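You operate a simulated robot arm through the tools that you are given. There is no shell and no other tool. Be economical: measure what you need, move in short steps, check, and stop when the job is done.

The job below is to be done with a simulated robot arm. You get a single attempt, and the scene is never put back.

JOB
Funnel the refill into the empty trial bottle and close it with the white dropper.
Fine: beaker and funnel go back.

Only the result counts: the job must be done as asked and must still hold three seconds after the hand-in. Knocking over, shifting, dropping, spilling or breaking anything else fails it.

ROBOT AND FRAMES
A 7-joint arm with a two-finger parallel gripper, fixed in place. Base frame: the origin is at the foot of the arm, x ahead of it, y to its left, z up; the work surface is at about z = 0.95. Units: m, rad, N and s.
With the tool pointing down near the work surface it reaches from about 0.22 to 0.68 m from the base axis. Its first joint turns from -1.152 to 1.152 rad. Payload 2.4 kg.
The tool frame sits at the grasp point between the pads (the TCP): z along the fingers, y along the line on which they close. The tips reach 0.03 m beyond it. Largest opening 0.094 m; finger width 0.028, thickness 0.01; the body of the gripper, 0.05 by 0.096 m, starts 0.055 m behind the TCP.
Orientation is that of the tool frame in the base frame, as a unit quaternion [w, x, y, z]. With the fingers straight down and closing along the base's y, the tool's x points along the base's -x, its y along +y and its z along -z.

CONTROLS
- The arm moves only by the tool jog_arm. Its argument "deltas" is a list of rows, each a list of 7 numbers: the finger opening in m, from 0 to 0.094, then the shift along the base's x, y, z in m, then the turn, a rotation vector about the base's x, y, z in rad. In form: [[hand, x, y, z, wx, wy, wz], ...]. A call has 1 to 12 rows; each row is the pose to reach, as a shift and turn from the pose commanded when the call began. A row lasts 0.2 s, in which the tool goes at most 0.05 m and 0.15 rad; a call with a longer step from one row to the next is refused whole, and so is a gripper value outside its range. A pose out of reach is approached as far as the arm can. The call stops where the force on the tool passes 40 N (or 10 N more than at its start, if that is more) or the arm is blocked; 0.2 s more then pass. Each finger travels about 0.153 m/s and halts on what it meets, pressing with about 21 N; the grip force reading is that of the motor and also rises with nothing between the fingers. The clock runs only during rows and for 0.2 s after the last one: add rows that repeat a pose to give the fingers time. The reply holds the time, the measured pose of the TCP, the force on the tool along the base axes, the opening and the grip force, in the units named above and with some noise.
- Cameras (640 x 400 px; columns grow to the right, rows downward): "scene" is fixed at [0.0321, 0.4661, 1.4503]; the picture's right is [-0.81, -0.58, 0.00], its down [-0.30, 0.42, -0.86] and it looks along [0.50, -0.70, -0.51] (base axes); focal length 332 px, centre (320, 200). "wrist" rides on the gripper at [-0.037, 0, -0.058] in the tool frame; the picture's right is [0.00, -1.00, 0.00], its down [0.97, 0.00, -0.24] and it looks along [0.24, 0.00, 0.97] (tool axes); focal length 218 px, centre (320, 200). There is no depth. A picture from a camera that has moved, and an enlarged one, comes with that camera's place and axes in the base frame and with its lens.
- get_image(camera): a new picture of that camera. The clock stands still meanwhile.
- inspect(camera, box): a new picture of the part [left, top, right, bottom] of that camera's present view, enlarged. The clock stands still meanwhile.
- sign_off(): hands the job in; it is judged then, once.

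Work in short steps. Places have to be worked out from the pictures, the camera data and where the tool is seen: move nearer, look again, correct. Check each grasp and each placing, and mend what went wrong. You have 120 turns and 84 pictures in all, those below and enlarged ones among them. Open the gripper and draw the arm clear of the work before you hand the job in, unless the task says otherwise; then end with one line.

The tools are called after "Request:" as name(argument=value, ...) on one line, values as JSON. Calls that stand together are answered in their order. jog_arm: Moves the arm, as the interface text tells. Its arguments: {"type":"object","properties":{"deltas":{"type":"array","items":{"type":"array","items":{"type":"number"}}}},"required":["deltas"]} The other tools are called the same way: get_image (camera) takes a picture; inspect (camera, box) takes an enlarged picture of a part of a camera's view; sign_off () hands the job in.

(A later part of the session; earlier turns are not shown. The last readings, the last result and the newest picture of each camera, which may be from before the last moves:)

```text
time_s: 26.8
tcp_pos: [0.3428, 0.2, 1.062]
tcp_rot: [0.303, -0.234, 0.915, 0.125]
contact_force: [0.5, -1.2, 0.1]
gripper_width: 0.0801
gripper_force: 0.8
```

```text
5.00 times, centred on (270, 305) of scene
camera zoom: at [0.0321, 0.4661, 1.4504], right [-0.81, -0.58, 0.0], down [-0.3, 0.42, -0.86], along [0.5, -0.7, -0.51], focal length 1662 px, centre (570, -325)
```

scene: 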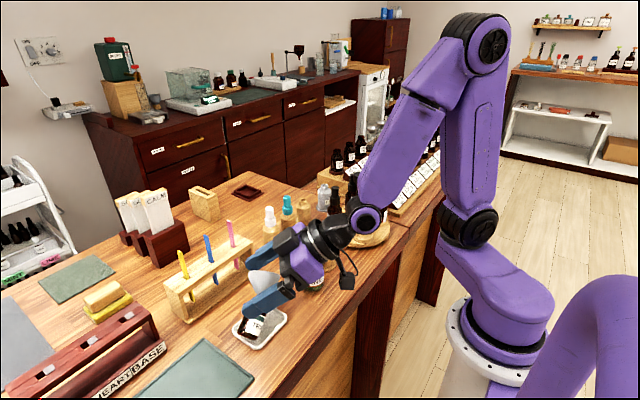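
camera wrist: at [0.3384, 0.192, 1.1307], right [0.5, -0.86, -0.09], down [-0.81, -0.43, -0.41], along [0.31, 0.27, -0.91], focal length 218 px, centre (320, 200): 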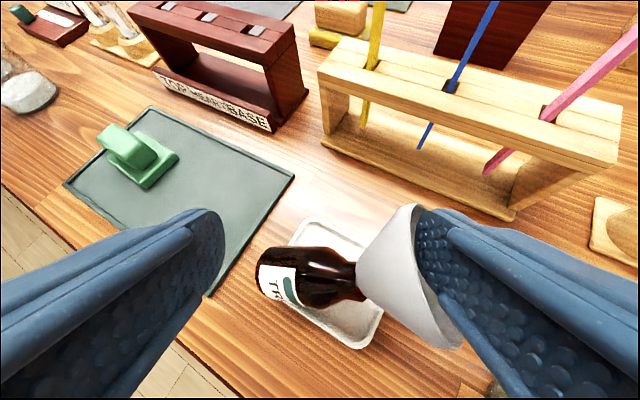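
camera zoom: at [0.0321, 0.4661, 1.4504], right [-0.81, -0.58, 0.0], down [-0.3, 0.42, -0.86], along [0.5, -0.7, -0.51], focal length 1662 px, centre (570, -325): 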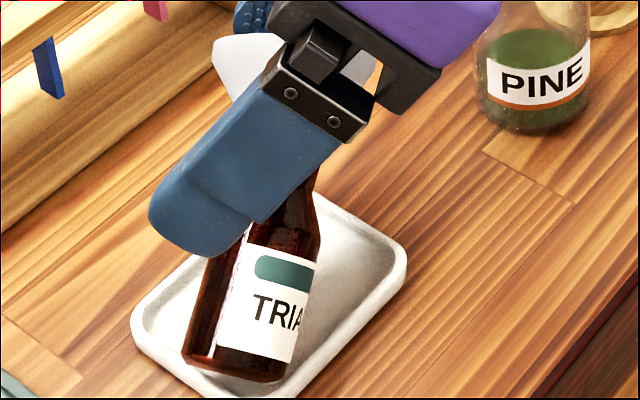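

Triangulating both views, the bottle leans about 55° toward −y. Its funnel mouth rests on the far finger and its base sits in the tray's +y corner. I can raise it like a leaning ladder by moving that finger toward (−x, +y), so I'll try 1 cm gently.

Request:
jog_arm(deltas=[[0.08, -0.001, 0.003, 0, 0, 0, 0], [0.08, -0.002, 0.006, 0, 0, 0, 0], [0.08, -0.004, 0.0095, 0, 0, 0, 0]])

Request:
get_image(camera="wrist")

```text
time_s: 27.6
tcp_pos: [0.3386, 0.2095, 1.0611]
tcp_rot: [0.303, -0.233, 0.916, 0.124]
contact_force: [1.2, -2.5, 2.9]
gripper_width: 0.0817
gripper_force: 0.9
```

```text
39 pictures are left
camera wrist: at [0.3349, 0.201, 1.1302], right [0.5, -0.86, -0.09], down [-0.81, -0.43, -0.41], along [0.31, 0.27, -0.91], focal length 218 px, centre (320, 200)
```

wrist: 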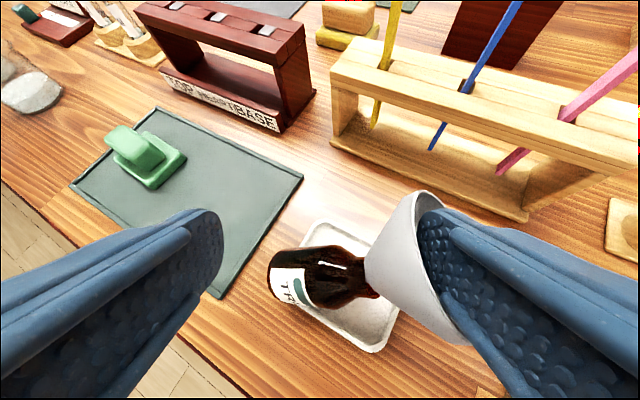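

The base stays put and the bottle is rising slightly. I'll follow the arc, moving up as well as across.

Request:
jog_arm(deltas=[[0.08, -0.001, 0.003, 0.003, 0, 0, 0], [0.08, -0.002, 0.006, 0.006, 0, 0, 0], [0.08, -0.003, 0.009, 0.009, 0, 0, 0], [0.08, -0.005, 0.012, 0.012, 0, 0, 0]])

Request:
get_image(camera="wrist")

Request:
inspect(camera="scene", box=[225, 250, 305, 350])

```text
time_s: 28.6
tcp_pos: [0.3338, 0.2223, 1.0741]
tcp_rot: [0.303, -0.234, 0.916, 0.124]
contact_force: [-0.2, 0.5, -0.2]
gripper_width: 0.08
gripper_force: 0.3
```

```text
38 pictures are left
camera wrist: at [0.3298, 0.2132, 1.1417], right [0.5, -0.86, -0.09], down [-0.81, -0.43, -0.41], along [0.31, 0.27, -0.91], focal length 218 px, centre (320, 200)
```

wrist: 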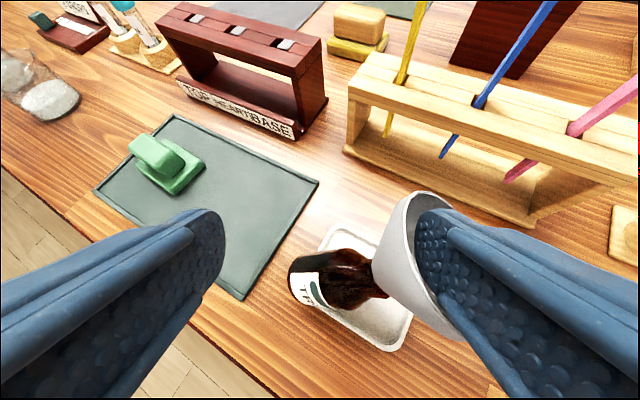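

```text
4.00 times, centred on (265, 300) of scene
camera zoom: at [0.0321, 0.4661, 1.4503], right [-0.81, -0.58, 0.0], down [-0.3, 0.42, -0.86], along [0.5, -0.7, -0.51], focal length 1330 px, centre (540, -200)
```

zoom: 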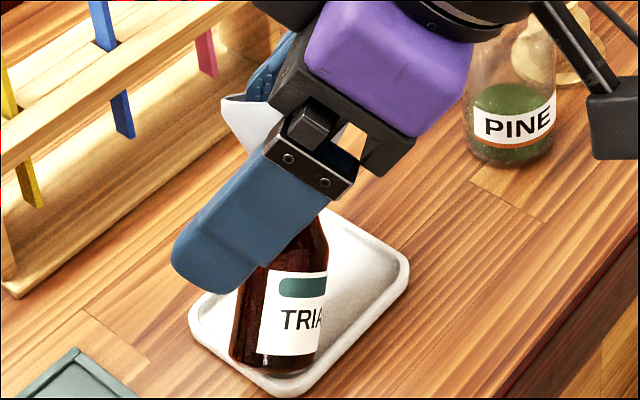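

It's working: the bottle is more upright and its base is inside the tray. I'll continue.

Request:
jog_arm(deltas=[[0.08, -0.001, 0.003, 0.002, 0, 0, 0], [0.08, -0.002, 0.006, 0.004, 0, 0, 0], [0.08, -0.003, 0.009, 0.006, 0, 0, 0], [0.08, -0.005, 0.012, 0.007, 0, 0, 0]])

Request:
get_image(camera="wrist")

```text
time_s: 29.6
tcp_pos: [0.3289, 0.2348, 1.0811]
tcp_rot: [0.303, -0.232, 0.916, 0.122]
contact_force: [0.3, -0.5, 0.0]
gripper_width: 0.0802
gripper_force: 0.2
```

```text
36 pictures are left
camera wrist: at [0.3253, 0.2258, 1.1501], right [0.5, -0.86, -0.09], down [-0.81, -0.43, -0.41], along [0.31, 0.27, -0.91], focal length 218 px, centre (320, 200)
```

wrist: 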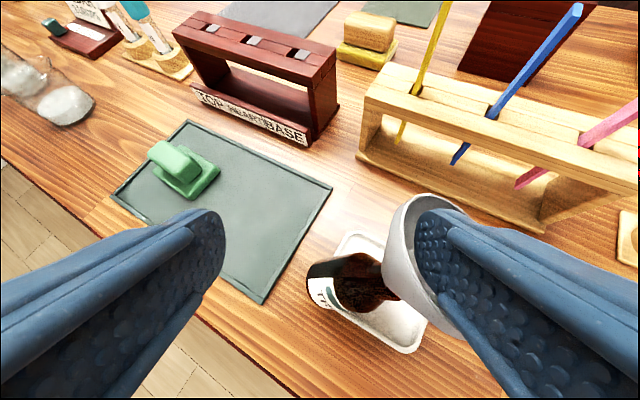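

Still rising smoothly. I'll push another 15 mm.

Request:
jog_arm(deltas=[[0.08, -0.001, 0.003, 0.001, 0, 0, 0], [0.08, -0.002, 0.006, 0.002, 0, 0, 0], [0.08, -0.003, 0.009, 0.003, 0, 0, 0], [0.08, -0.005, 0.012, 0.003, 0, 0, 0], [0.08, -0.006, 0.015, 0.003, 0, 0, 0]])

Request:
get_image(camera="wrist")

```text
time_s: 30.8
tcp_pos: [0.3233, 0.2503, 1.0838]
tcp_rot: [0.303, -0.234, 0.915, 0.124]
contact_force: [-0.5, -0.8, 0.2]
gripper_width: 0.0801
gripper_force: 0.6
```

```text
35 pictures are left
camera wrist: at [0.3186, 0.2411, 1.1525], right [0.5, -0.86, -0.09], down [-0.81, -0.43, -0.41], along [0.31, 0.27, -0.91], focal length 218 px, centre (320, 200)
```

wrist: 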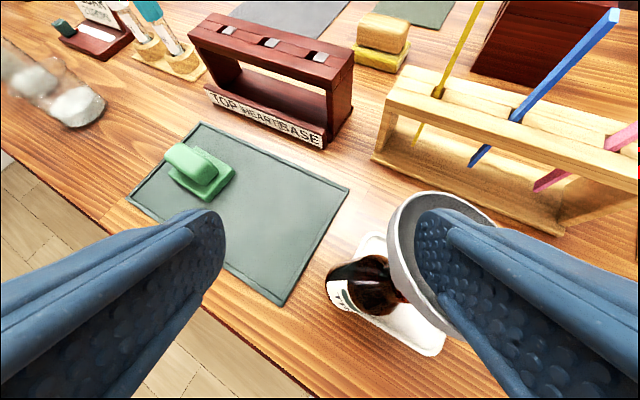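

The mouth of the funnel is turning upward. I'll push 12 mm more and check from the scene camera.

Request:
jog_arm(deltas=[[0.08, -0.001, 0.003, 0.001, 0, 0, 0], [0.08, -0.002, 0.006, 0.002, 0, 0, 0], [0.08, -0.003, 0.009, 0.002, 0, 0, 0], [0.08, -0.005, 0.012, 0.002, 0, 0, 0]])

Request:
inspect(camera="scene", box=[215, 240, 315, 360])

Request:
get_image(camera="wrist")

```text
time_s: 31.8
tcp_pos: [0.3165, 0.2596, 1.086]
tcp_rot: [0.304, -0.233, 0.915, 0.124]
contact_force: [-0.4, -0.2, -0.5]
gripper_width: 0.0802
gripper_force: 0.0
```

```text
3.33 times, centred on (265, 300) of scene
camera zoom: at [0.0321, 0.4661, 1.4503], right [-0.81, -0.58, 0.0], down [-0.3, 0.42, -0.86], along [0.5, -0.7, -0.51], focal length 1108 px, centre (503, -133)
```

zoom: 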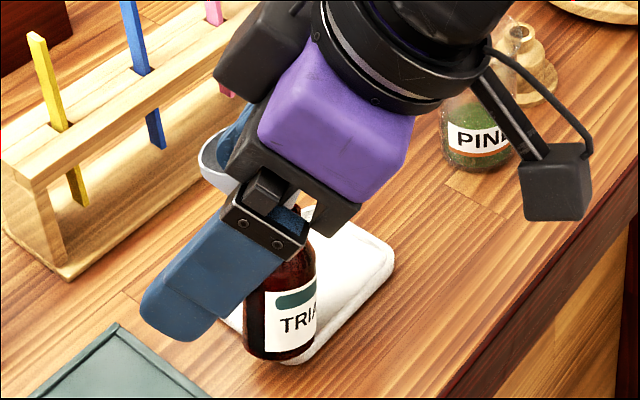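

```text
33 pictures are left
camera wrist: at [0.3147, 0.2522, 1.1545], right [0.5, -0.86, -0.09], down [-0.81, -0.43, -0.41], along [0.31, 0.27, -0.91], focal length 218 px, centre (320, 200)
```

wrist: 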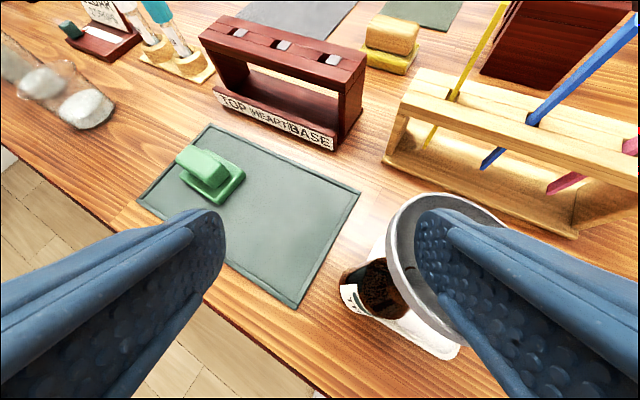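

About 20° of lean remains. I'll continue gently.

Request:
jog_arm(deltas=[[0.08, -0.001, 0.002, 0.0, 0, 0, 0], [0.08, -0.002, 0.004, 0.0, 0, 0, 0], [0.08, -0.003, 0.006, 0.0, 0, 0, 0], [0.08, -0.004, 0.008, 0.0, 0, 0, 0], [0.08, -0.005, 0.01, 0.0, 0, 0, 0]])

Request:
get_image(camera="wrist")

```text
time_s: 33.0
tcp_pos: [0.3131, 0.2702, 1.0862]
tcp_rot: [0.304, -0.233, 0.916, 0.124]
contact_force: [0.5, 0.0, -0.1]
gripper_width: 0.0798
gripper_force: 0.0
```

```text
32 pictures are left
camera wrist: at [0.3089, 0.262, 1.1549], right [0.5, -0.86, -0.09], down [-0.81, -0.43, -0.41], along [0.31, 0.27, -0.91], focal length 218 px, centre (320, 200)
```

wrist: 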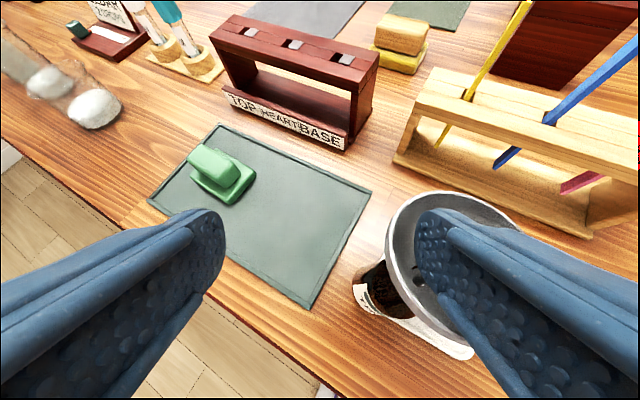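

Nearly there; another 12 mm.

Request:
jog_arm(deltas=[[0.08, -0.001, 0.0025, 0.001, 0, 0, 0], [0.08, -0.002, 0.005, 0.002, 0, 0, 0], [0.08, -0.003, 0.0075, 0.002, 0, 0, 0], [0.08, -0.004, 0.01, 0.002, 0, 0, 0], [0.08, -0.005, 0.012, 0.002, 0, 0, 0]])

Request:
get_image(camera="wrist")

Request:
inspect(camera="scene", box=[215, 240, 315, 360])

```text
time_s: 34.2
tcp_pos: [0.308, 0.2831, 1.089]
tcp_rot: [0.303, -0.232, 0.916, 0.123]
contact_force: [-0.4, 0.1, -0.8]
gripper_width: 0.0801
gripper_force: 0.0
```

```text
31 pictures are left
camera wrist: at [0.3035, 0.2741, 1.1562], right [0.5, -0.86, -0.09], down [-0.81, -0.43, -0.41], along [0.31, 0.27, -0.91], focal length 218 px, centre (320, 200)
```

wrist: 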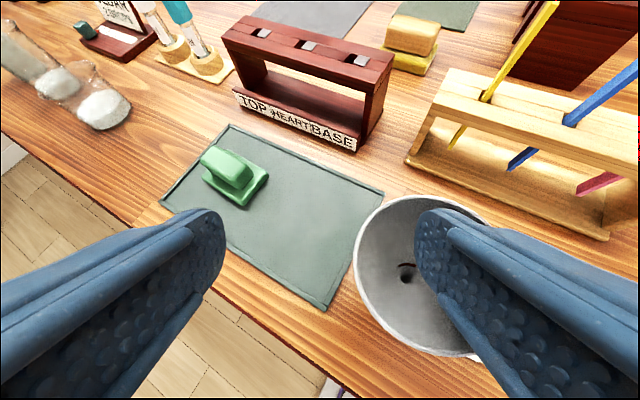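

```text
3.33 times, centred on (265, 300) of scene
camera zoom: at [0.0321, 0.4661, 1.4503], right [-0.81, -0.58, 0.0], down [-0.3, 0.42, -0.86], along [0.5, -0.7, -0.51], focal length 1108 px, centre (503, -133)
```

zoom: 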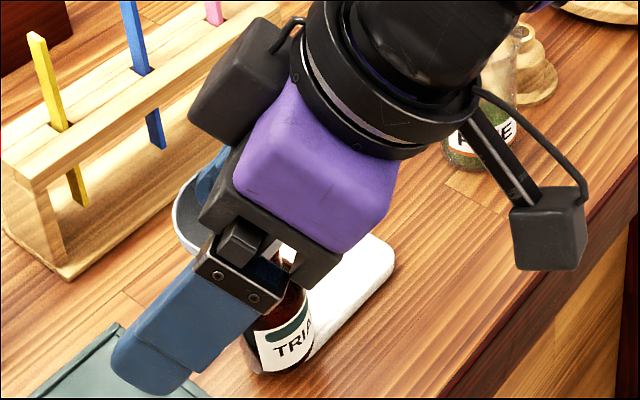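

The bottle has dropped upright onto its base, and the finger is only over the funnel's mouth. I'll lift straight up and clear.

Request:
jog_arm(deltas=[[0.08, 0, 0, 0.01, 0, 0, 0], [0.08, 0, 0, 0.03, 0, 0, 0], [0.08, 0, 0, 0.06, 0, 0, 0], [0.08, 0, 0, 0.1, 0, 0, 0], [0.08, 0, 0, 0.13, 0, 0, 0]])

Request:
get_image(camera="scene")

```text
time_s: 35.4
tcp_pos: [0.3091, 0.2815, 1.2179]
tcp_rot: [0.302, -0.234, 0.916, 0.124]
contact_force: [-0.8, -0.9, 0.7]
gripper_width: 0.0802
gripper_force: 0.1
```

```text
29 pictures are left
```

scene: 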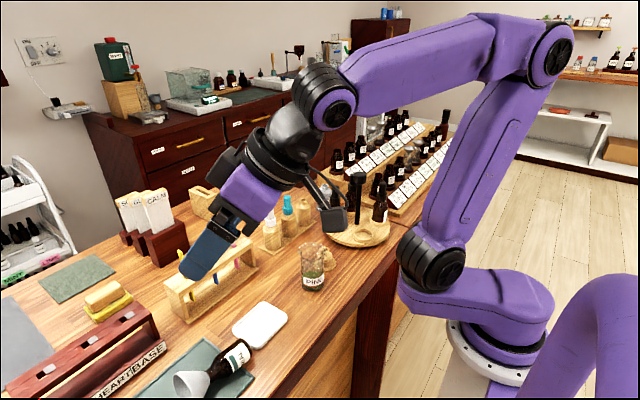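

After the lift the bottle tipped over to the other side. It's lying empty on the edge of the mat with the funnel still in it, and nothing else is disturbed. I'll recover it step by step, first levelling the hand at a safe height and looking down on it.

Request:
jog_arm(deltas=[[0.08, 0.003, 0.003, 0, -0.042, 0.103, -0.08], [0.08, 0.006, 0.006, 0, -0.085, 0.207, -0.16], [0.08, 0.009, 0.01, 0, -0.127, 0.31, -0.24], [0.08, 0.012, 0.015, -0.01, -0.17, 0.414, -0.32], [0.08, 0.016, 0.02, -0.02, -0.212, 0.517, -0.4], [0.08, 0.02, 0.02, -0.03, -0.255, 0.621, -0.481], [0.08, 0.02, 0.02, -0.03, -0.255, 0.621, -0.481]])

Request:
get_image(camera="wrist")

Request:
inspect(camera="scene", box=[120, 280, 320, 400])

```text
time_s: 37.0
tcp_pos: [0.3278, 0.3035, 1.1872]
tcp_rot: [0.001, 0.001, 1.0, -0.001]
contact_force: [1.2, -0.3, -0.2]
gripper_width: 0.08
gripper_force: 0.1
```

```text
28 pictures are left
camera wrist: at [0.364, 0.3026, 1.2457], right [0.0, -1.0, 0.0], down [-0.97, 0.0, 0.24], along [-0.24, 0.0, -0.97], focal length 218 px, centre (320, 200)
```

wrist: 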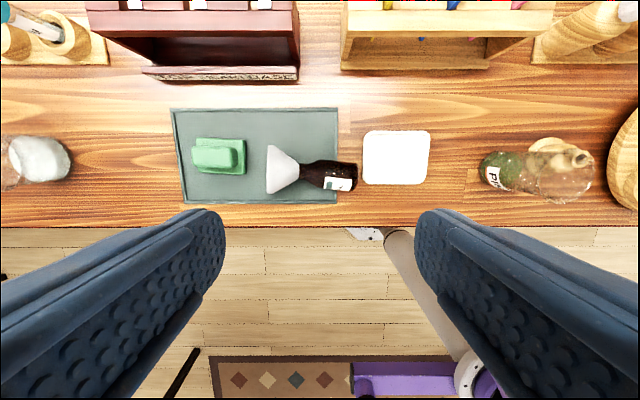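

```text
3.20 times, centred on (220, 340) of scene
camera zoom: at [0.0321, 0.4661, 1.4503], right [-0.81, -0.58, 0.0], down [-0.3, 0.42, -0.86], along [0.5, -0.7, -0.51], focal length 1064 px, centre (640, -248)
```

zoom: 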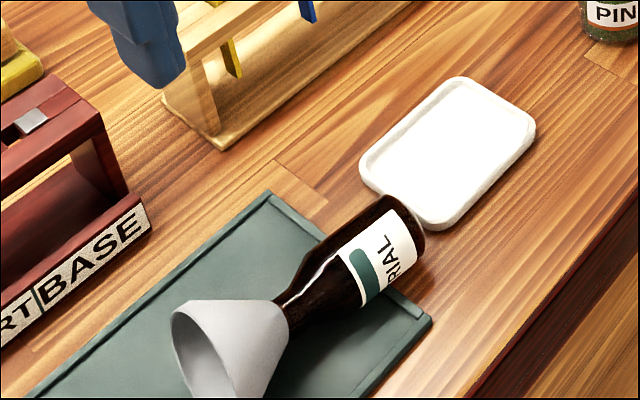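

The tray and beaker are where they were. The bottle lies along about +y, base at (0.326, 0.262) and funnel rim at (0.336, 0.366). My plan is to grip the bottle across its body with the hand leaning over the funnel, lift it, and rotate it upright with the funnel still in. First, in free air, I'll turn the hand −90° about z.

Request:
jog_arm(deltas=[[0.08, 0, 0, 0, 0, 0, -0.14], [0.08, 0, 0, 0, 0, 0, -0.28], [0.08, 0, 0, 0, 0, 0, -0.42], [0.08, 0, 0, 0, 0, 0, -0.56], [0.08, 0, 0, 0, 0, 0, -0.7], [0.08, 0, 0, 0, 0, 0, -0.84], [0.08, 0, 0, 0, 0, 0, -0.98], [0.08, 0, 0, 0, 0, 0, -1.12], [0.08, 0, 0, 0, 0, 0, -1.26], [0.08, 0, 0, 0, 0, 0, -1.4], [0.08, 0, 0, 0, 0, 0, -1.54], [0.08, 0, 0, 0, 0, 0, -1.64]])

```text
time_s: 39.6
tcp_pos: [0.3287, 0.3037, 1.1876]
tcp_rot: [0.001, 0.732, 0.681, -0.002]
contact_force: [0.0, 1.0, -0.5]
gripper_width: 0.0799
gripper_force: 0.1
```

That's reachable. I'll test the further yaw the placing would need, still in free air.

Request:
jog_arm(deltas=[[0.08, 0, 0, 0, 0, 0, -0.14], [0.08, 0, 0, 0, 0, 0, -0.28], [0.08, 0, 0, 0, 0, 0, -0.42], [0.08, 0, 0, 0, 0, 0, -0.56], [0.08, 0, 0, 0, 0, 0, -0.7], [0.08, 0, 0, 0, 0, 0, -0.84], [0.08, 0, 0, 0, 0, 0, -0.98], [0.08, 0, 0, 0, 0, 0, -1.05]])

```text
time_s: 41.4
tcp_pos: [0.3616, 0.2315, 1.1829]
tcp_rot: [-0.009, 0.972, 0.233, -0.002]
contact_force: [-0.5, -0.2, -0.8]
gripper_width: 0.0801
gripper_force: 0.1
out of reach, approached as far as the arm can: row 6, 7, 8
```

The yaw limit is near there, so I'll instead stand the bottle up on the open mat, which needs no extra yaw. I'm returning to the previous attitude.

Request:
jog_arm(deltas=[[0.08, 0, 0, 0, 0, 0, 0.14], [0.08, 0, 0, 0, 0, 0, 0.28], [0.08, 0, 0, 0, 0, 0, 0.42], [0.08, 0, 0, 0, 0, 0, 0.56], [0.08, 0, 0, 0, 0, 0, 0.7], [0.08, 0, 0, 0, 0, 0, 0.84], [0.08, 0, 0, 0, 0, 0, 0.98], [0.08, 0, 0, 0, 0, 0, 1.05], [0.08, 0, 0, 0, 0, 0, 1.05]])

```text
time_s: 43.4
tcp_pos: [0.3586, 0.2289, 1.1833]
tcp_rot: [0.0, 0.731, 0.683, -0.003]
contact_force: [0.3, -0.5, -0.6]
gripper_width: 0.0802
gripper_force: 0.0
```

I'm back in attitude. Next I'll move over the bottle while leaning the hand 35° over the funnel side, still well above it.

Request:
jog_arm(deltas=[[0.08, -0.005, 0.016, 0.0, -0.122, 0.008, 0], [0.08, -0.01, 0.032, 0.0, -0.244, 0.017, 0], [0.08, -0.015, 0.048, 0.0, -0.366, 0.025, 0], [0.08, -0.02, 0.064, 0.0, -0.488, 0.034, 0], [0.08, -0.0256, 0.081, 0.0, -0.61, 0.042, 0], [0.08, -0.0256, 0.081, 0.0, -0.61, 0.042, 0]])

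Request:
get_image(camera="wrist")

```text
time_s: 44.8
tcp_pos: [0.3327, 0.3106, 1.1831]
tcp_rot: [0.206, 0.697, 0.649, -0.223]
contact_force: [0.4, 0.5, 0.9]
gripper_width: 0.0798
gripper_force: 0.1
```

```text
26 pictures are left
camera wrist: at [0.3311, 0.3134, 1.2529], right [-1.0, 0.07, 0.0], down [0.07, 0.93, -0.36], along [-0.03, -0.36, -0.93], focal length 218 px, centre (320, 200)
```

wrist: 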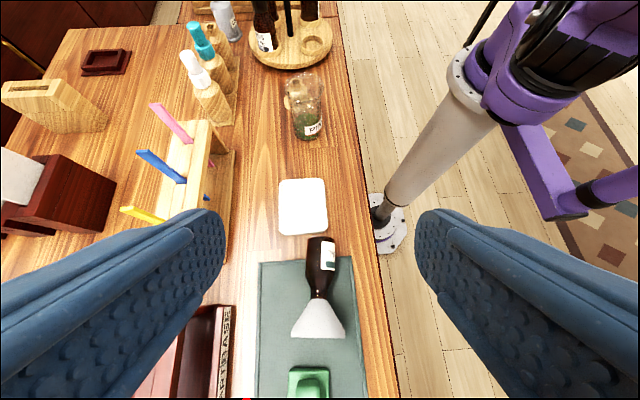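

In this view the bottle's grip point, 3 cm from its base, is at (0.3285, 0.289, 0.969). I'll come down along the finger direction to a pre-grasp first.

Request:
jog_arm(deltas=[[0.07, 0, 0.007, -0.04, 0, 0, 0], [0.07, 0, 0.014, -0.08, 0, 0, 0], [0.07, 0, 0.021, -0.115, 0, 0, 0], [0.07, 0, 0.026, -0.145, 0, 0, 0], [0.07, 0, 0.026, -0.145, 0, 0, 0]])

Request:
get_image(camera="wrist")

```text
time_s: 46.0
tcp_pos: [0.3366, 0.3359, 1.0395]
tcp_rot: [0.206, 0.697, 0.65, -0.222]
contact_force: [-0.2, -0.7, 0.1]
gripper_width: 0.0699
gripper_force: 0.1
```

```text
25 pictures are left
camera wrist: at [0.3349, 0.3383, 1.108], right [-1.0, 0.07, 0.0], down [0.07, 0.93, -0.36], along [-0.03, -0.36, -0.93], focal length 218 px, centre (320, 200)
```

wrist: 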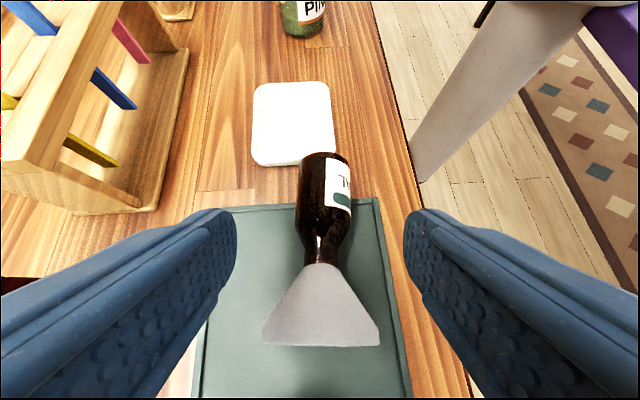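

Consistent. I'll move in to the grasp pose, then close.

Request:
jog_arm(deltas=[[0.07, -0.002, -0.012, -0.017, 0, 0, 0], [0.07, -0.004, -0.024, -0.034, 0, 0, 0], [0.07, -0.0065, -0.036, -0.05, 0, 0, 0], [0.07, -0.0065, -0.036, -0.05, 0, 0, 0]])

```text
time_s: 47.0
tcp_pos: [0.3288, 0.3003, 0.9872]
tcp_rot: [0.205, 0.698, 0.65, -0.221]
contact_force: [-0.9, 0.1, -0.3]
gripper_width: 0.07
gripper_force: 0.1
```

Request:
jog_arm(deltas=[[0.05, 0, 0, 0, 0, 0, 0], [0.035, 0, 0, 0, 0, 0, 0], [0.02, 0, 0, 0, 0, 0, 0], [0.0, 0, 0, 0, 0, 0, 0], [0.0, 0, 0, 0, 0, 0, 0], [0.0, 0, 0, 0, 0, 0, 0]])

Request:
get_image(camera="wrist")

```text
time_s: 48.4
tcp_pos: [0.3274, 0.3003, 0.9887]
tcp_rot: [0.206, 0.697, 0.65, -0.221]
contact_force: [0.3, 0.4, 0.9]
gripper_width: 0.0346
gripper_force: 20.7
```

```text
24 pictures are left
camera wrist: at [0.3272, 0.3028, 1.0568], right [-1.0, 0.07, 0.0], down [0.07, 0.93, -0.36], along [-0.03, -0.36, -0.93], focal length 218 px, centre (320, 200)
```

wrist: 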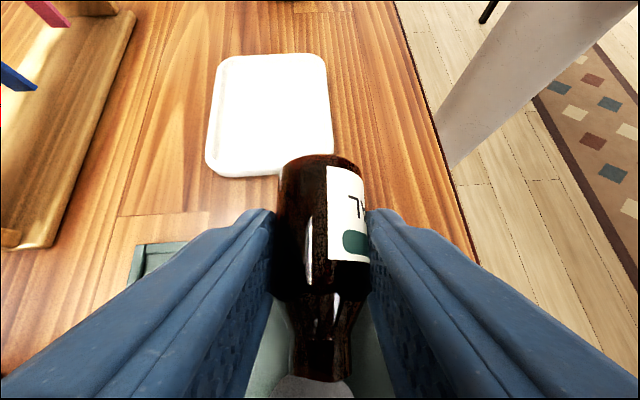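

Solid grip (34.6 mm, 21 N). I'll lift 10 cm slowly.

Request:
jog_arm(deltas=[[0.0, 0, 0, 0.01, 0, 0, 0], [0.0, 0, 0, 0.03, 0, 0, 0], [0.0, 0, 0, 0.055, 0, 0, 0], [0.0, 0, 0, 0.08, 0, 0, 0], [0.0, 0, 0, 0.1, 0, 0, 0], [0.0, 0, 0, 0.1, 0.06, -0.005, 0], [0.0, 0, 0, 0.1, 0.14, -0.0126, 0], [0.0, 0, 0, 0.1, 0.24, -0.0216, 0], [0.0, 0, 0, 0.1, 0.34, -0.031, 0], [0.0, 0, 0, 0.1, 0.44, -0.04, 0], [0.0, 0, 0, 0.1, 0.54, -0.05, 0], [0.0, 0, 0, 0.1, 0.54, -0.05, 0]])

Request:
inspect(camera="scene", box=[120, 200, 320, 400])

```text
time_s: 51.0
tcp_pos: [0.3268, 0.3003, 1.0864]
tcp_rot: [0.028, 0.732, 0.68, -0.021]
contact_force: [-0.3, 0.1, -0.1]
gripper_width: 0.0346
gripper_force: 20.9
```

```text
2.00 times, centred on (220, 300) of scene
camera zoom: at [0.0321, 0.4661, 1.4503], right [-0.81, -0.58, 0.0], down [-0.3, 0.42, -0.86], along [0.5, -0.7, -0.51], focal length 665 px, centre (520, 0)
```

zoom: 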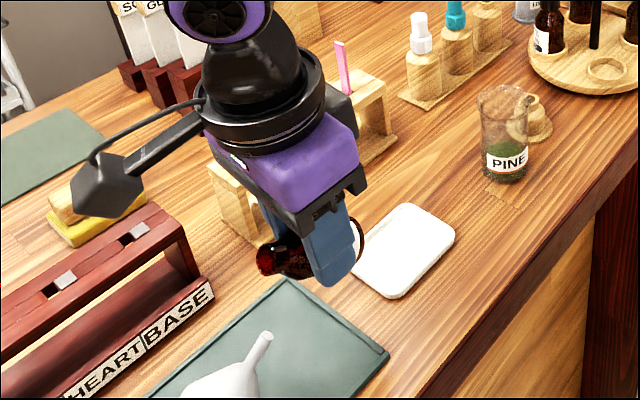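

The funnel slid out during the lift and lies on the mat, unharmed; the bottle alone is in hand, which makes it easier. I'll yaw and carry it over the tray.

Request:
jog_arm(deltas=[[0.0, 0.003, -0.012, 0.01, 0, 0, -0.13], [0.0, 0.006, -0.026, 0.02, 0, 0, -0.26], [0.0, 0.009, -0.04, 0.03, 0, 0, -0.39], [0.0, 0.012, -0.054, 0.035, 0, 0, -0.52], [0.0, 0.015, -0.068, 0.035, 0, 0, -0.65], [0.0, 0.018, -0.083, 0.035, 0, 0, -0.8], [0.0, 0.018, -0.083, 0.035, 0, 0, -0.8]])

```text
time_s: 52.6
tcp_pos: [0.3444, 0.2191, 1.1222]
tcp_rot: [0.017, 0.939, 0.341, -0.032]
contact_force: [0.7, 0.6, 0.4]
gripper_width: 0.0345
gripper_force: 21.1
```

Reached. Next I'll tilt the bottle toward upright about the closing axis, in the air.

Request:
jog_arm(deltas=[[0.0, 0, 0, 0, 0.074, -0.0946, 0], [0.0, 0, 0, 0, 0.148, -0.189, 0], [0.0, 0, 0, 0, 0.222, -0.284, 0], [0.0, 0, 0, 0, 0.296, -0.378, 0], [0.0, 0, 0, 0, 0.37, -0.473, 0], [0.0, 0, 0, 0, 0.444, -0.567, 0], [0.0, 0, 0, 0, 0.518, -0.662, 0], [0.0, 0, 0, 0, 0.57, -0.729, 0], [0.0, 0, 0, 0, 0.57, -0.729, 0]])

Request:
inspect(camera="scene", box=[210, 210, 330, 330])

Request:
get_image(camera="wrist")

```text
time_s: 54.6
tcp_pos: [0.3451, 0.2168, 1.121]
tcp_rot: [-0.123, 0.856, 0.307, 0.396]
contact_force: [-0.3, -0.4, -0.7]
gripper_width: 0.0348
gripper_force: 21.2
out of reach, approached as far as the arm can: row 8
```

```text
3.33 times, centred on (270, 270) of scene
camera zoom: at [0.0321, 0.4661, 1.4503], right [-0.81, -0.58, 0.0], down [-0.3, 0.42, -0.86], along [0.5, -0.7, -0.51], focal length 1108 px, centre (487, -33)
```

zoom: 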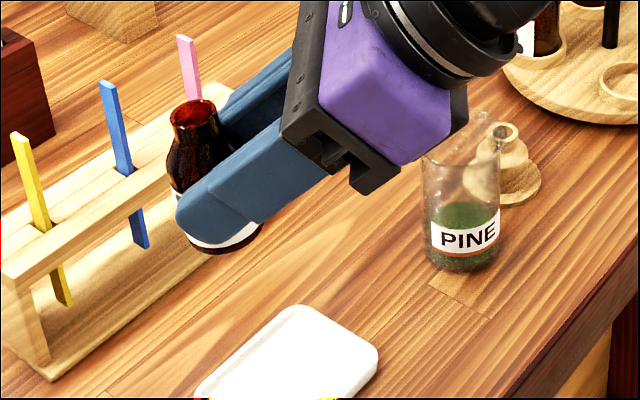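

```text
21 pictures are left
camera wrist: at [0.2907, 0.174, 1.1319], right [-0.62, 0.78, -0.03], down [0.34, 0.31, 0.89], along [0.7, 0.54, -0.46], focal length 218 px, centre (320, 200)
```

wrist: 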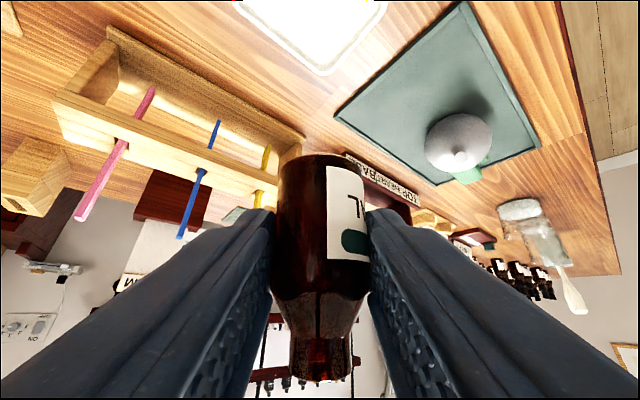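

The bottle is now close to upright (within about 3°). The pictures also show that my mishap slid the beaker, still upright, to about (0.333, 0.067); I'll return it to its original (0.348, 0.101) later. Now I'll lower the bottle over the tray.

Request:
jog_arm(deltas=[[0.0, -0.003, -0.004, -0.03, 0, 0, 0], [0.0, -0.006, -0.008, -0.06, 0, 0, 0], [0.0, -0.009, -0.0125, -0.09, 0, 0, 0], [0.0, -0.009, -0.0125, -0.107, 0, 0, 0], [0.0, -0.009, -0.0125, -0.107, 0, 0, 0]])

Request:
inspect(camera="scene", box=[220, 260, 320, 350])

```text
time_s: 55.8
tcp_pos: [0.3891, 0.204, 1.0253]
tcp_rot: [-0.123, 0.856, 0.309, 0.396]
contact_force: [0.4, -1.4, -0.4]
gripper_width: 0.0345
gripper_force: 21.3
out of reach, approached as far as the arm can: row 1, 2, 3, 4, 5
```

```text
4.44 times, centred on (270, 305) of scene
camera zoom: at [0.0321, 0.4661, 1.4503], right [-0.81, -0.58, 0.0], down [-0.3, 0.42, -0.86], along [0.5, -0.7, -0.51], focal length 1478 px, centre (542, -267)
```

zoom: 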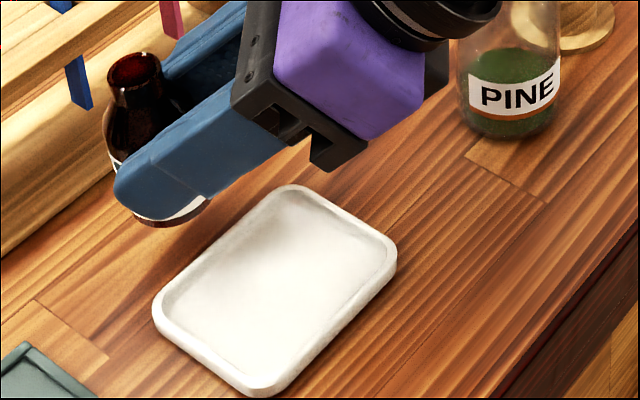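

With this attitude the arm can't get low enough so close in. I'll stand the bottle on the bare table slightly farther out, near (0.415, 0.245), and move it to the tray afterwards with a top grip.

Request:
jog_arm(deltas=[[0.0, 0.006, 0.015, 0.005, 0, 0, 0], [0.0, 0.012, 0.031, 0.005, 0, 0, 0], [0.0, 0.012, 0.031, -0.007, 0, 0, 0], [0.0, 0.012, 0.031, -0.007, 0, 0, 0]])

```text
time_s: 56.8
tcp_pos: [0.3986, 0.2335, 1.0172]
tcp_rot: [-0.123, 0.857, 0.308, 0.396]
contact_force: [0.3, 0.0, -0.5]
gripper_width: 0.0346
gripper_force: 20.9
```

That's reachable. The bottle's base should be about 2 cm above the table; I'll lower it in small steps.

Request:
jog_arm(deltas=[[0.0, 0, 0, -0.005, 0, 0, 0], [0.0, 0, 0, -0.01, 0, 0, 0], [0.0, 0, 0, -0.014, 0, 0, 0], [0.0, 0, 0, -0.014, 0, 0, 0]])

Request:
inspect(camera="scene", box=[200, 250, 280, 320])

```text
time_s: 57.8
tcp_pos: [0.3992, 0.2308, 1.0017]
tcp_rot: [-0.123, 0.856, 0.309, 0.396]
contact_force: [0.3, -0.7, -0.5]
gripper_width: 0.0347
gripper_force: 20.5
```

```text
5.71 times, centred on (240, 285) of scene
camera zoom: at [0.0321, 0.4661, 1.4503], right [-0.81, -0.58, 0.0], down [-0.3, 0.42, -0.86], along [0.5, -0.7, -0.51], focal length 1900 px, centre (777, -286)
```

zoom: 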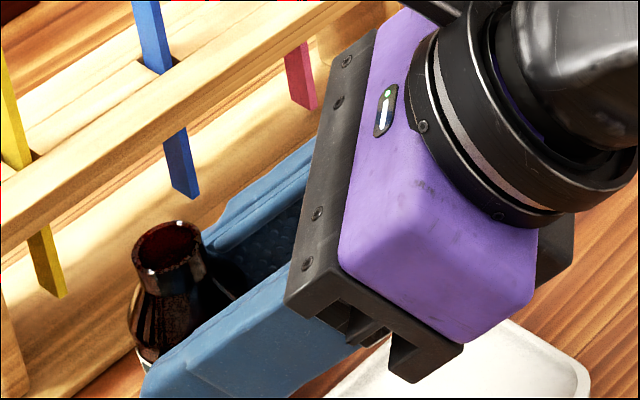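

Still free. I'll continue down until contact.

Request:
jog_arm(deltas=[[0.0, 0, 0, -0.002, 0, 0, 0], [0.0, 0, 0, -0.004, 0, 0, 0], [0.0, 0, 0, -0.006, 0, 0, 0]])

```text
time_s: 58.6
tcp_pos: [0.3986, 0.2312, 0.9966]
tcp_rot: [-0.123, 0.855, 0.309, 0.397]
contact_force: [-3.4, -0.4, 11.4]
gripper_width: 0.0347
gripper_force: 21.0
```

The base is on the table (11 N). I'll relax slightly and open gently.

Request:
jog_arm(deltas=[[0.0, 0, 0, 0.001, 0, 0, 0], [0.033, 0, 0, 0.001, 0, 0, 0], [0.036, 0, 0, 0.001, 0, 0, 0], [0.042, 0, 0, 0.001, 0, 0, 0], [0.055, 0, 0, 0.001, 0, 0, 0], [0.06, 0, 0, 0.001, 0, 0, 0]])

Request:
get_image(camera="wrist")

```text
time_s: 60.0
tcp_pos: [0.3966, 0.2319, 0.996]
tcp_rot: [-0.122, 0.856, 0.308, 0.396]
contact_force: [-0.9, -0.1, -0.1]
gripper_width: 0.0602
gripper_force: 0.1
```

```text
18 pictures are left
camera wrist: at [0.3431, 0.1891, 1.0075], right [-0.62, 0.78, -0.03], down [0.34, 0.31, 0.89], along [0.7, 0.54, -0.46], focal length 218 px, centre (320, 200)
```

wrist: 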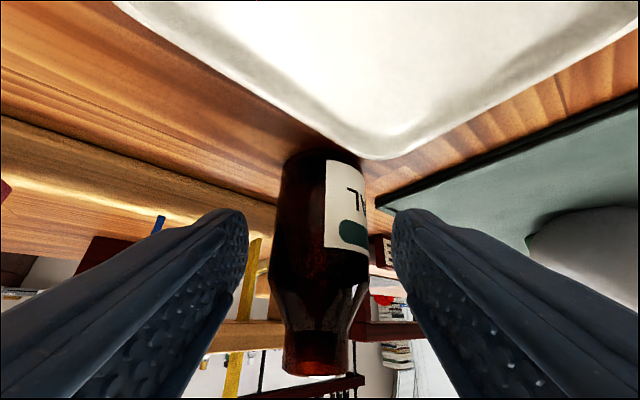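

The bottle stands on its base. I'll withdraw straight up, with the fingers sliding past its sides.

Request:
jog_arm(deltas=[[0.062, 0, 0, 0.01, 0, 0, 0], [0.065, 0, 0, 0.025, 0, 0, 0], [0.065, 0, 0, 0.045, 0, 0, 0], [0.065, 0, 0, 0.075, 0, 0, 0], [0.065, 0, 0, 0.11, 0, 0, 0], [0.065, 0, 0, 0.14, 0, 0, 0], [0.065, 0, 0, 0.14, 0, 0, 0]])

Request:
get_image(camera="scene")

```text
time_s: 61.6
tcp_pos: [0.3978, 0.2305, 1.1361]
tcp_rot: [-0.121, 0.857, 0.308, 0.396]
contact_force: [0.8, 0.4, 0.8]
gripper_width: 0.0649
gripper_force: 0.1
```

```text
17 pictures are left
```

scene: 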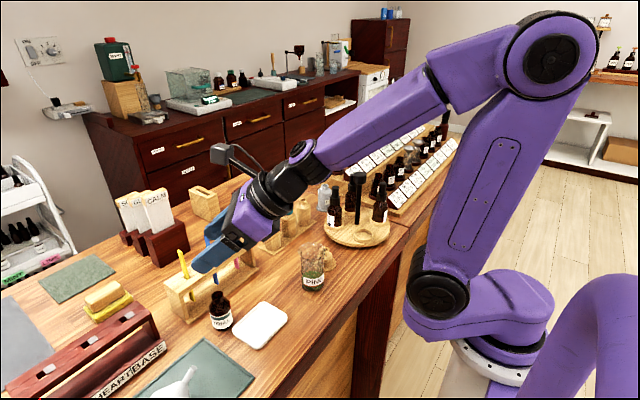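

The bottle is standing upright on the table and the tray is free. I'll return the hand to the plain downward attitude at a safe height.

Request:
jog_arm(deltas=[[0.065, 0, 0, 0.02, -0.06, -0.0184, 0.1305], [0.065, 0, 0, 0.04, -0.12, -0.0368, 0.261], [0.065, 0, 0, 0.04, -0.18, -0.0552, 0.3915], [0.065, 0, 0, 0.04, -0.24, -0.0737, 0.522], [0.065, 0, 0, 0.04, -0.3, -0.0921, 0.6525], [0.065, 0, 0, 0.04, -0.36, -0.1105, 0.783], [0.065, 0, 0, 0.04, -0.42, -0.1289, 0.9135], [0.065, 0, 0, 0.04, -0.48, -0.1473, 1.044], [0.065, 0, 0, 0.04, -0.54, -0.1657, 1.1745], [0.065, 0, 0, 0.04, -0.6, -0.1842, 1.305], [0.065, 0, 0, 0.04, -0.66, -0.2026, 1.4355], [0.065, 0, 0, 0.04, -0.7, -0.215, 1.522]])

```text
time_s: 64.2
tcp_pos: [0.398, 0.2318, 1.177]
tcp_rot: [-0.053, 0.36, 0.917, 0.166]
contact_force: [0.0, -0.8, 0.1]
gripper_width: 0.0649
gripper_force: 0.0
```

Request:
jog_arm(deltas=[[0.065, 0, 0.003, 0, -0.057, -0.018, 0.123], [0.065, 0, 0.006, 0, -0.114, -0.036, 0.246], [0.065, 0, 0.01, 0, -0.17, -0.054, 0.37], [0.065, 0, 0.015, 0, -0.227, -0.072, 0.493], [0.065, 0, 0.02, 0, -0.284, -0.09, 0.616], [0.065, 0, 0.02, 0, -0.341, -0.109, 0.739], [0.065, 0, 0.02, 0, -0.341, -0.109, 0.739]])

Request:
get_image(camera="wrist")

```text
time_s: 65.8
tcp_pos: [0.3987, 0.2513, 1.1764]
tcp_rot: [0.0, 0.001, 1.0, 0.0]
contact_force: [0.1, 0.1, -0.4]
gripper_width: 0.0651
gripper_force: 0.0
```

```text
16 pictures are left
camera wrist: at [0.4338, 0.2499, 1.2347], right [0.0, -1.0, 0.0], down [-0.97, 0.0, 0.24], along [-0.24, 0.0, -0.97], focal length 218 px, centre (320, 200)
```

wrist: 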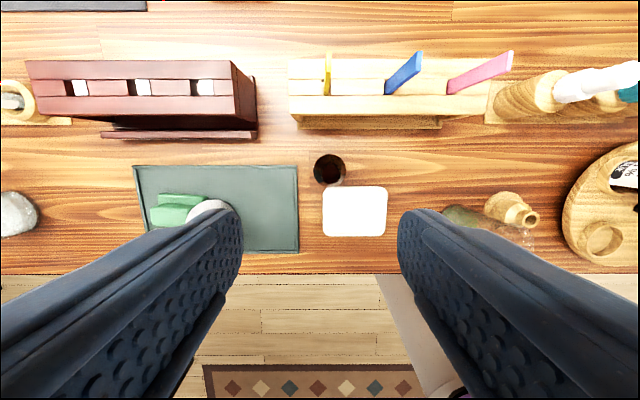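

The bottle mouth is at (0.414, 0.241). I'll grip its body from above, closing along y with a low TCP.

Request:
jog_arm(deltas=[[0.065, 0.008, -0.005, -0.03, 0, 0, 0], [0.065, 0.016, -0.0095, -0.07, 0, 0, 0], [0.065, 0.016, -0.0095, -0.11, 0, 0, 0], [0.065, 0.016, -0.0095, -0.15, 0, 0, 0], [0.065, 0.016, -0.0095, -0.1885, 0, 0, 0], [0.065, 0.016, -0.0095, -0.1885, 0, 0, 0]])

Request:
get_image(camera="wrist")

```text
time_s: 67.2
tcp_pos: [0.4149, 0.2411, 0.9848]
tcp_rot: [0.0, 0.003, 1.0, 0.001]
contact_force: [0.6, -0.1, 0.1]
gripper_width: 0.065
gripper_force: 0.0
```

```text
15 pictures are left
camera wrist: at [0.4501, 0.2404, 1.0431], right [-0.01, -1.0, 0.0], down [-0.97, 0.0, 0.24], along [-0.24, 0.0, -0.97], focal length 218 px, centre (320, 200)
```

wrist: 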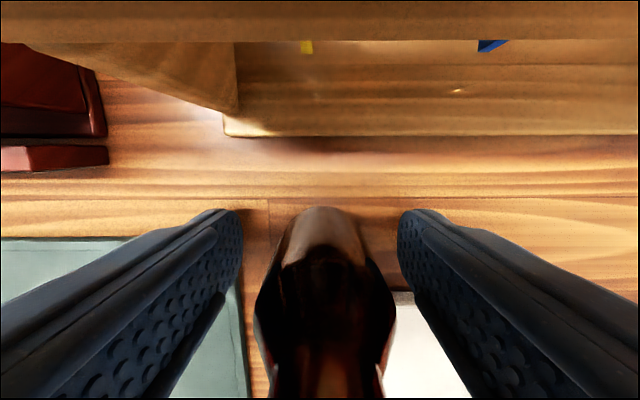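

Centred. I'll close, lift and carry the bottle over its original spot on the tray.

Request:
jog_arm(deltas=[[0.045, 0, 0, 0, 0, 0, 0], [0.025, 0, 0, 0, 0, 0, 0], [0.0, 0, 0, 0, 0, 0, 0], [0.0, 0, 0, 0, 0, 0, 0], [0.0, 0, 0, 0.015, 0, 0, 0], [0.0, 0, 0, 0.04, 0, 0, 0], [0.0, -0.02, -0.013, 0.04, 0, 0, 0], [0.0, -0.045, -0.03, 0.04, 0, 0, 0], [0.0, -0.064, -0.041, 0.04, 0, 0, 0], [0.0, -0.064, -0.041, 0.025, 0, 0, 0], [0.0, -0.064, -0.041, 0.012, 0, 0, 0], [0.0, -0.064, -0.041, 0.012, 0, 0, 0]])

```text
time_s: 69.8
tcp_pos: [0.3508, 0.2013, 0.9999]
tcp_rot: [-0.001, 0.002, 1.0, 0.001]
contact_force: [0.4, 0.4, 0.2]
gripper_width: 0.0374
gripper_force: 21.3
```

Request:
jog_arm(deltas=[[0.0, 0, 0, -0.003, 0, 0, 0], [0.0, 0, 0, -0.005, 0, 0, 0], [0.0, 0, 0, -0.007, 0, 0, 0]])

Request:
inspect(camera="scene", box=[225, 260, 325, 350])

```text
time_s: 70.6
tcp_pos: [0.3493, 0.2025, 0.993]
tcp_rot: [0.0, 0.002, 1.0, 0.002]
contact_force: [0.7, -0.5, -0.6]
gripper_width: 0.0374
gripper_force: 20.9
```

```text
4.44 times, centred on (275, 305) of scene
camera zoom: at [0.0321, 0.4661, 1.4503], right [-0.81, -0.58, 0.0], down [-0.3, 0.42, -0.86], along [0.5, -0.7, -0.51], focal length 1478 px, centre (520, -267)
```

zoom: 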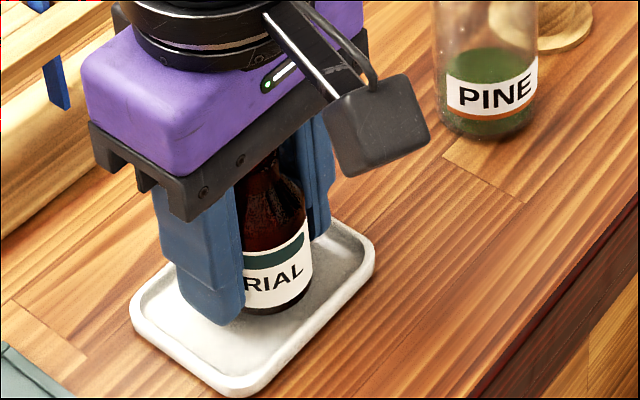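

Nearly down on the tray; a few more millimetres to contact.

Request:
jog_arm(deltas=[[0.0, 0, 0, -0.001, 0, 0, 0], [0.0, 0, 0, -0.002, 0, 0, 0], [0.0, 0, 0, -0.003, 0, 0, 0]])

```text
time_s: 71.4
tcp_pos: [0.3496, 0.2022, 0.9904]
tcp_rot: [0.001, 0.003, 1.0, 0.001]
contact_force: [0.5, 0.2, -0.5]
gripper_width: 0.0374
gripper_force: 21.3
```

Request:
jog_arm(deltas=[[0.0, 0, 0, -0.001, 0, 0, 0], [0.0, 0, 0, -0.002, 0, 0, 0], [0.0, 0, 0, -0.003, 0, 0, 0]])

```text
time_s: 72.2
tcp_pos: [0.3493, 0.2016, 0.9878]
tcp_rot: [0.001, 0.002, 1.0, 0.001]
contact_force: [-0.6, -1.9, 17.1]
gripper_width: 0.0372
gripper_force: 21.3
```

The bottle is down on the tray. I'll release, rise, and move over the mat to see how the funnel lies.

Request:
jog_arm(deltas=[[0.0, 0, 0, 0.001, 0, 0, 0], [0.04, 0, 0, 0.001, 0, 0, 0], [0.05, 0, 0, 0.001, 0, 0, 0], [0.065, 0, 0, 0.001, 0, 0, 0], [0.065, 0, 0, 0.02, 0, 0, 0], [0.065, 0, 0, 0.06, 0, 0, 0], [0.065, 0, 0, 0.11, 0, 0, 0], [0.065, 0, 0.03, 0.15, 0, 0, 0], [0.065, 0.01, 0.075, 0.16, 0, 0, 0], [0.08, 0.02, 0.12, 0.16, 0, 0, 0], [0.094, 0.03, 0.145, 0.16, 0, 0, 0], [0.094, 0.03, 0.145, 0.16, 0, 0, 0]])

Request:
get_image(camera="wrist")

```text
time_s: 74.8
tcp_pos: [0.3801, 0.346, 1.149]
tcp_rot: [0.0, 0.003, 1.0, 0.002]
contact_force: [0.5, 0.4, 0.0]
gripper_width: 0.0939
gripper_force: 0.0
```

```text
13 pictures are left
camera wrist: at [0.4156, 0.3462, 1.2069], right [-0.01, -1.0, 0.0], down [-0.97, 0.0, 0.24], along [-0.24, 0.0, -0.97], focal length 218 px, centre (320, 200)
```

wrist: 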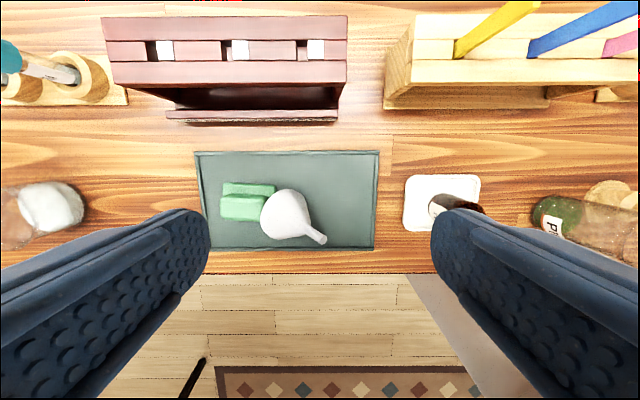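

Request:
inspect(camera="wrist", box=[210, 170, 350, 257])

Request:
inspect(camera="scene", box=[120, 340, 240, 400])

```text
4.57 times, centred on (280, 214) of wrist
camera zoom: at [0.4156, 0.3462, 1.2069], right [-0.01, -1.0, 0.0], down [-0.97, 0.0, 0.24], along [-0.24, 0.0, -0.97], focal length 998 px, centre (503, 138)
```

zoom: 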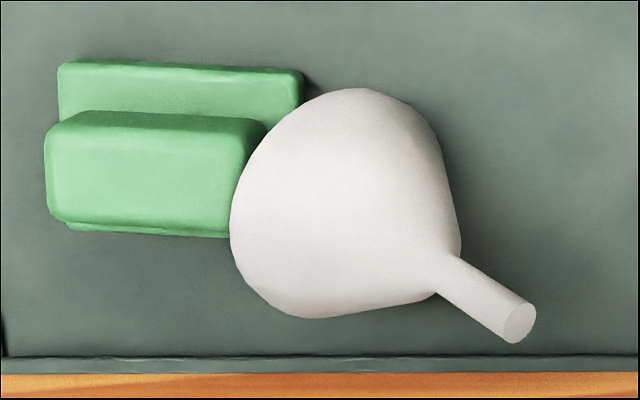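

```text
5.33 times, centred on (180, 370) of scene
camera zoom: at [0.032, 0.4662, 1.4503], right [-0.81, -0.58, 0.0], down [-0.3, 0.42, -0.86], along [0.5, -0.7, -0.51], focal length 1773 px, centre (1067, -707)
```

zoom: 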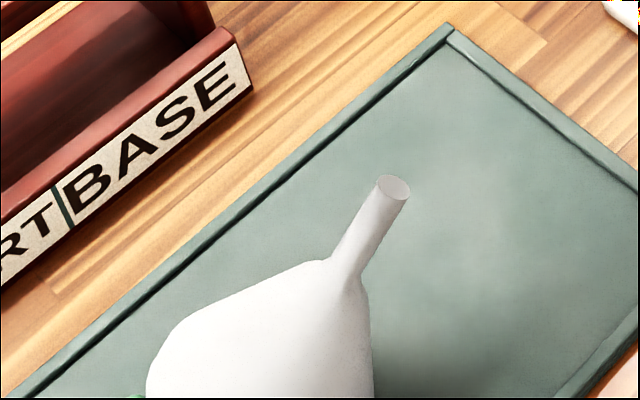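

The funnel is resting upside-down, leaning on the soap block, with its stem tip up at about (0.334, 0.343, 1.02). Pressing down on the tip with closed fingers should tip it onto its side, stem toward −y, in open mat space, where I can grip the rim.

Request:
jog_arm(deltas=[[0.05, -0.02, -0.004, -0.02, 0, 0, 0], [0.02, -0.046, -0.01, -0.04, 0, 0, 0], [0.0, -0.046, -0.01, -0.07, 0, 0, 0], [0.0, -0.046, -0.01, -0.08, 0, 0, 0], [0.0, -0.046, -0.011, -0.09, 0, 0, 0], [0.0, -0.046, -0.012, -0.1, 0, 0, 0], [0.0, -0.046, -0.014, -0.11, 0, 0, 0], [0.0, -0.046, -0.016, -0.12, 0, 0, 0], [0.0, -0.046, -0.018, -0.13, 0, 0, 0], [0.0, -0.046, -0.018, -0.13, 0, 0, 0]])

Request:
inspect(camera="scene", box=[140, 300, 260, 400])

```text
time_s: 77.0
tcp_pos: [0.3328, 0.327, 1.0158]
tcp_rot: [0.0, 0.002, 1.0, 0.0]
contact_force: [-0.1, -0.1, -0.5]
gripper_width: 0.0001
gripper_force: 20.6
```

```text
4.00 times, centred on (200, 350) of scene
camera zoom: at [0.0321, 0.4661, 1.4503], right [-0.81, -0.58, 0.0], down [-0.3, 0.42, -0.86], along [0.5, -0.7, -0.51], focal length 1330 px, centre (800, -400)
```

zoom: 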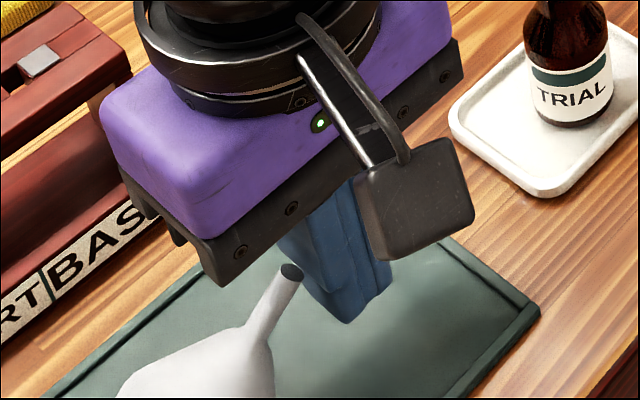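

I just missed: the fingertips passed on the −y side of the stem. I'll go up, shift 16 mm to +y and press straight down.

Request:
jog_arm(deltas=[[0.0, 0, 0, 0.035, 0, 0, 0], [0.0, 0, 0.0, 0.06, 0, 0, 0], [0.0, 0, 0.016, 0.06, 0, 0, 0], [0.0, 0, 0.016, 0.05, 0, 0, 0], [0.0, 0, 0.016, 0.04, 0, 0, 0], [0.0, 0, 0.016, 0.03, 0, 0, 0], [0.0, 0, 0.014, 0.02, 0, 0, 0], [0.0, 0, 0.012, 0.01, 0, 0, 0], [0.0, 0, 0.01, 0.0, 0, 0, 0], [0.0, 0, 0.006, -0.01, 0, 0, 0], [0.0, 0, 0.004, -0.02, 0, 0, 0], [0.0, 0, 0.004, -0.02, 0, 0, 0]])

Request:
inspect(camera="scene", box=[140, 300, 260, 400])

```text
time_s: 78.5
tcp_pos: [0.3365, 0.3423, 1.0492]
tcp_rot: [0.003, 0.003, 1.0, 0.002]
contact_force: [-2.6, -5.5, 15.5]
gripper_width: 0.0002
gripper_force: 21.3
stopped in row 7: the force on the tool passed its limit (the readings are from after the stop); the commanded pose is now the measured one
```

```text
4.00 times, centred on (200, 350) of scene
camera zoom: at [0.0318, 0.4658, 1.4505], right [-0.81, -0.58, 0.0], down [-0.3, 0.42, -0.86], along [0.5, -0.7, -0.51], focal length 1330 px, centre (800, -400)
```

zoom: 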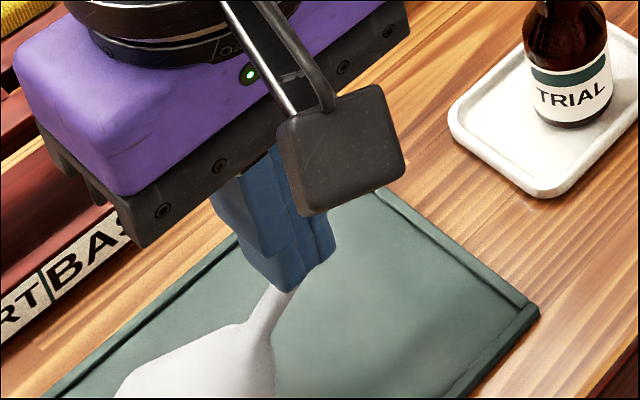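

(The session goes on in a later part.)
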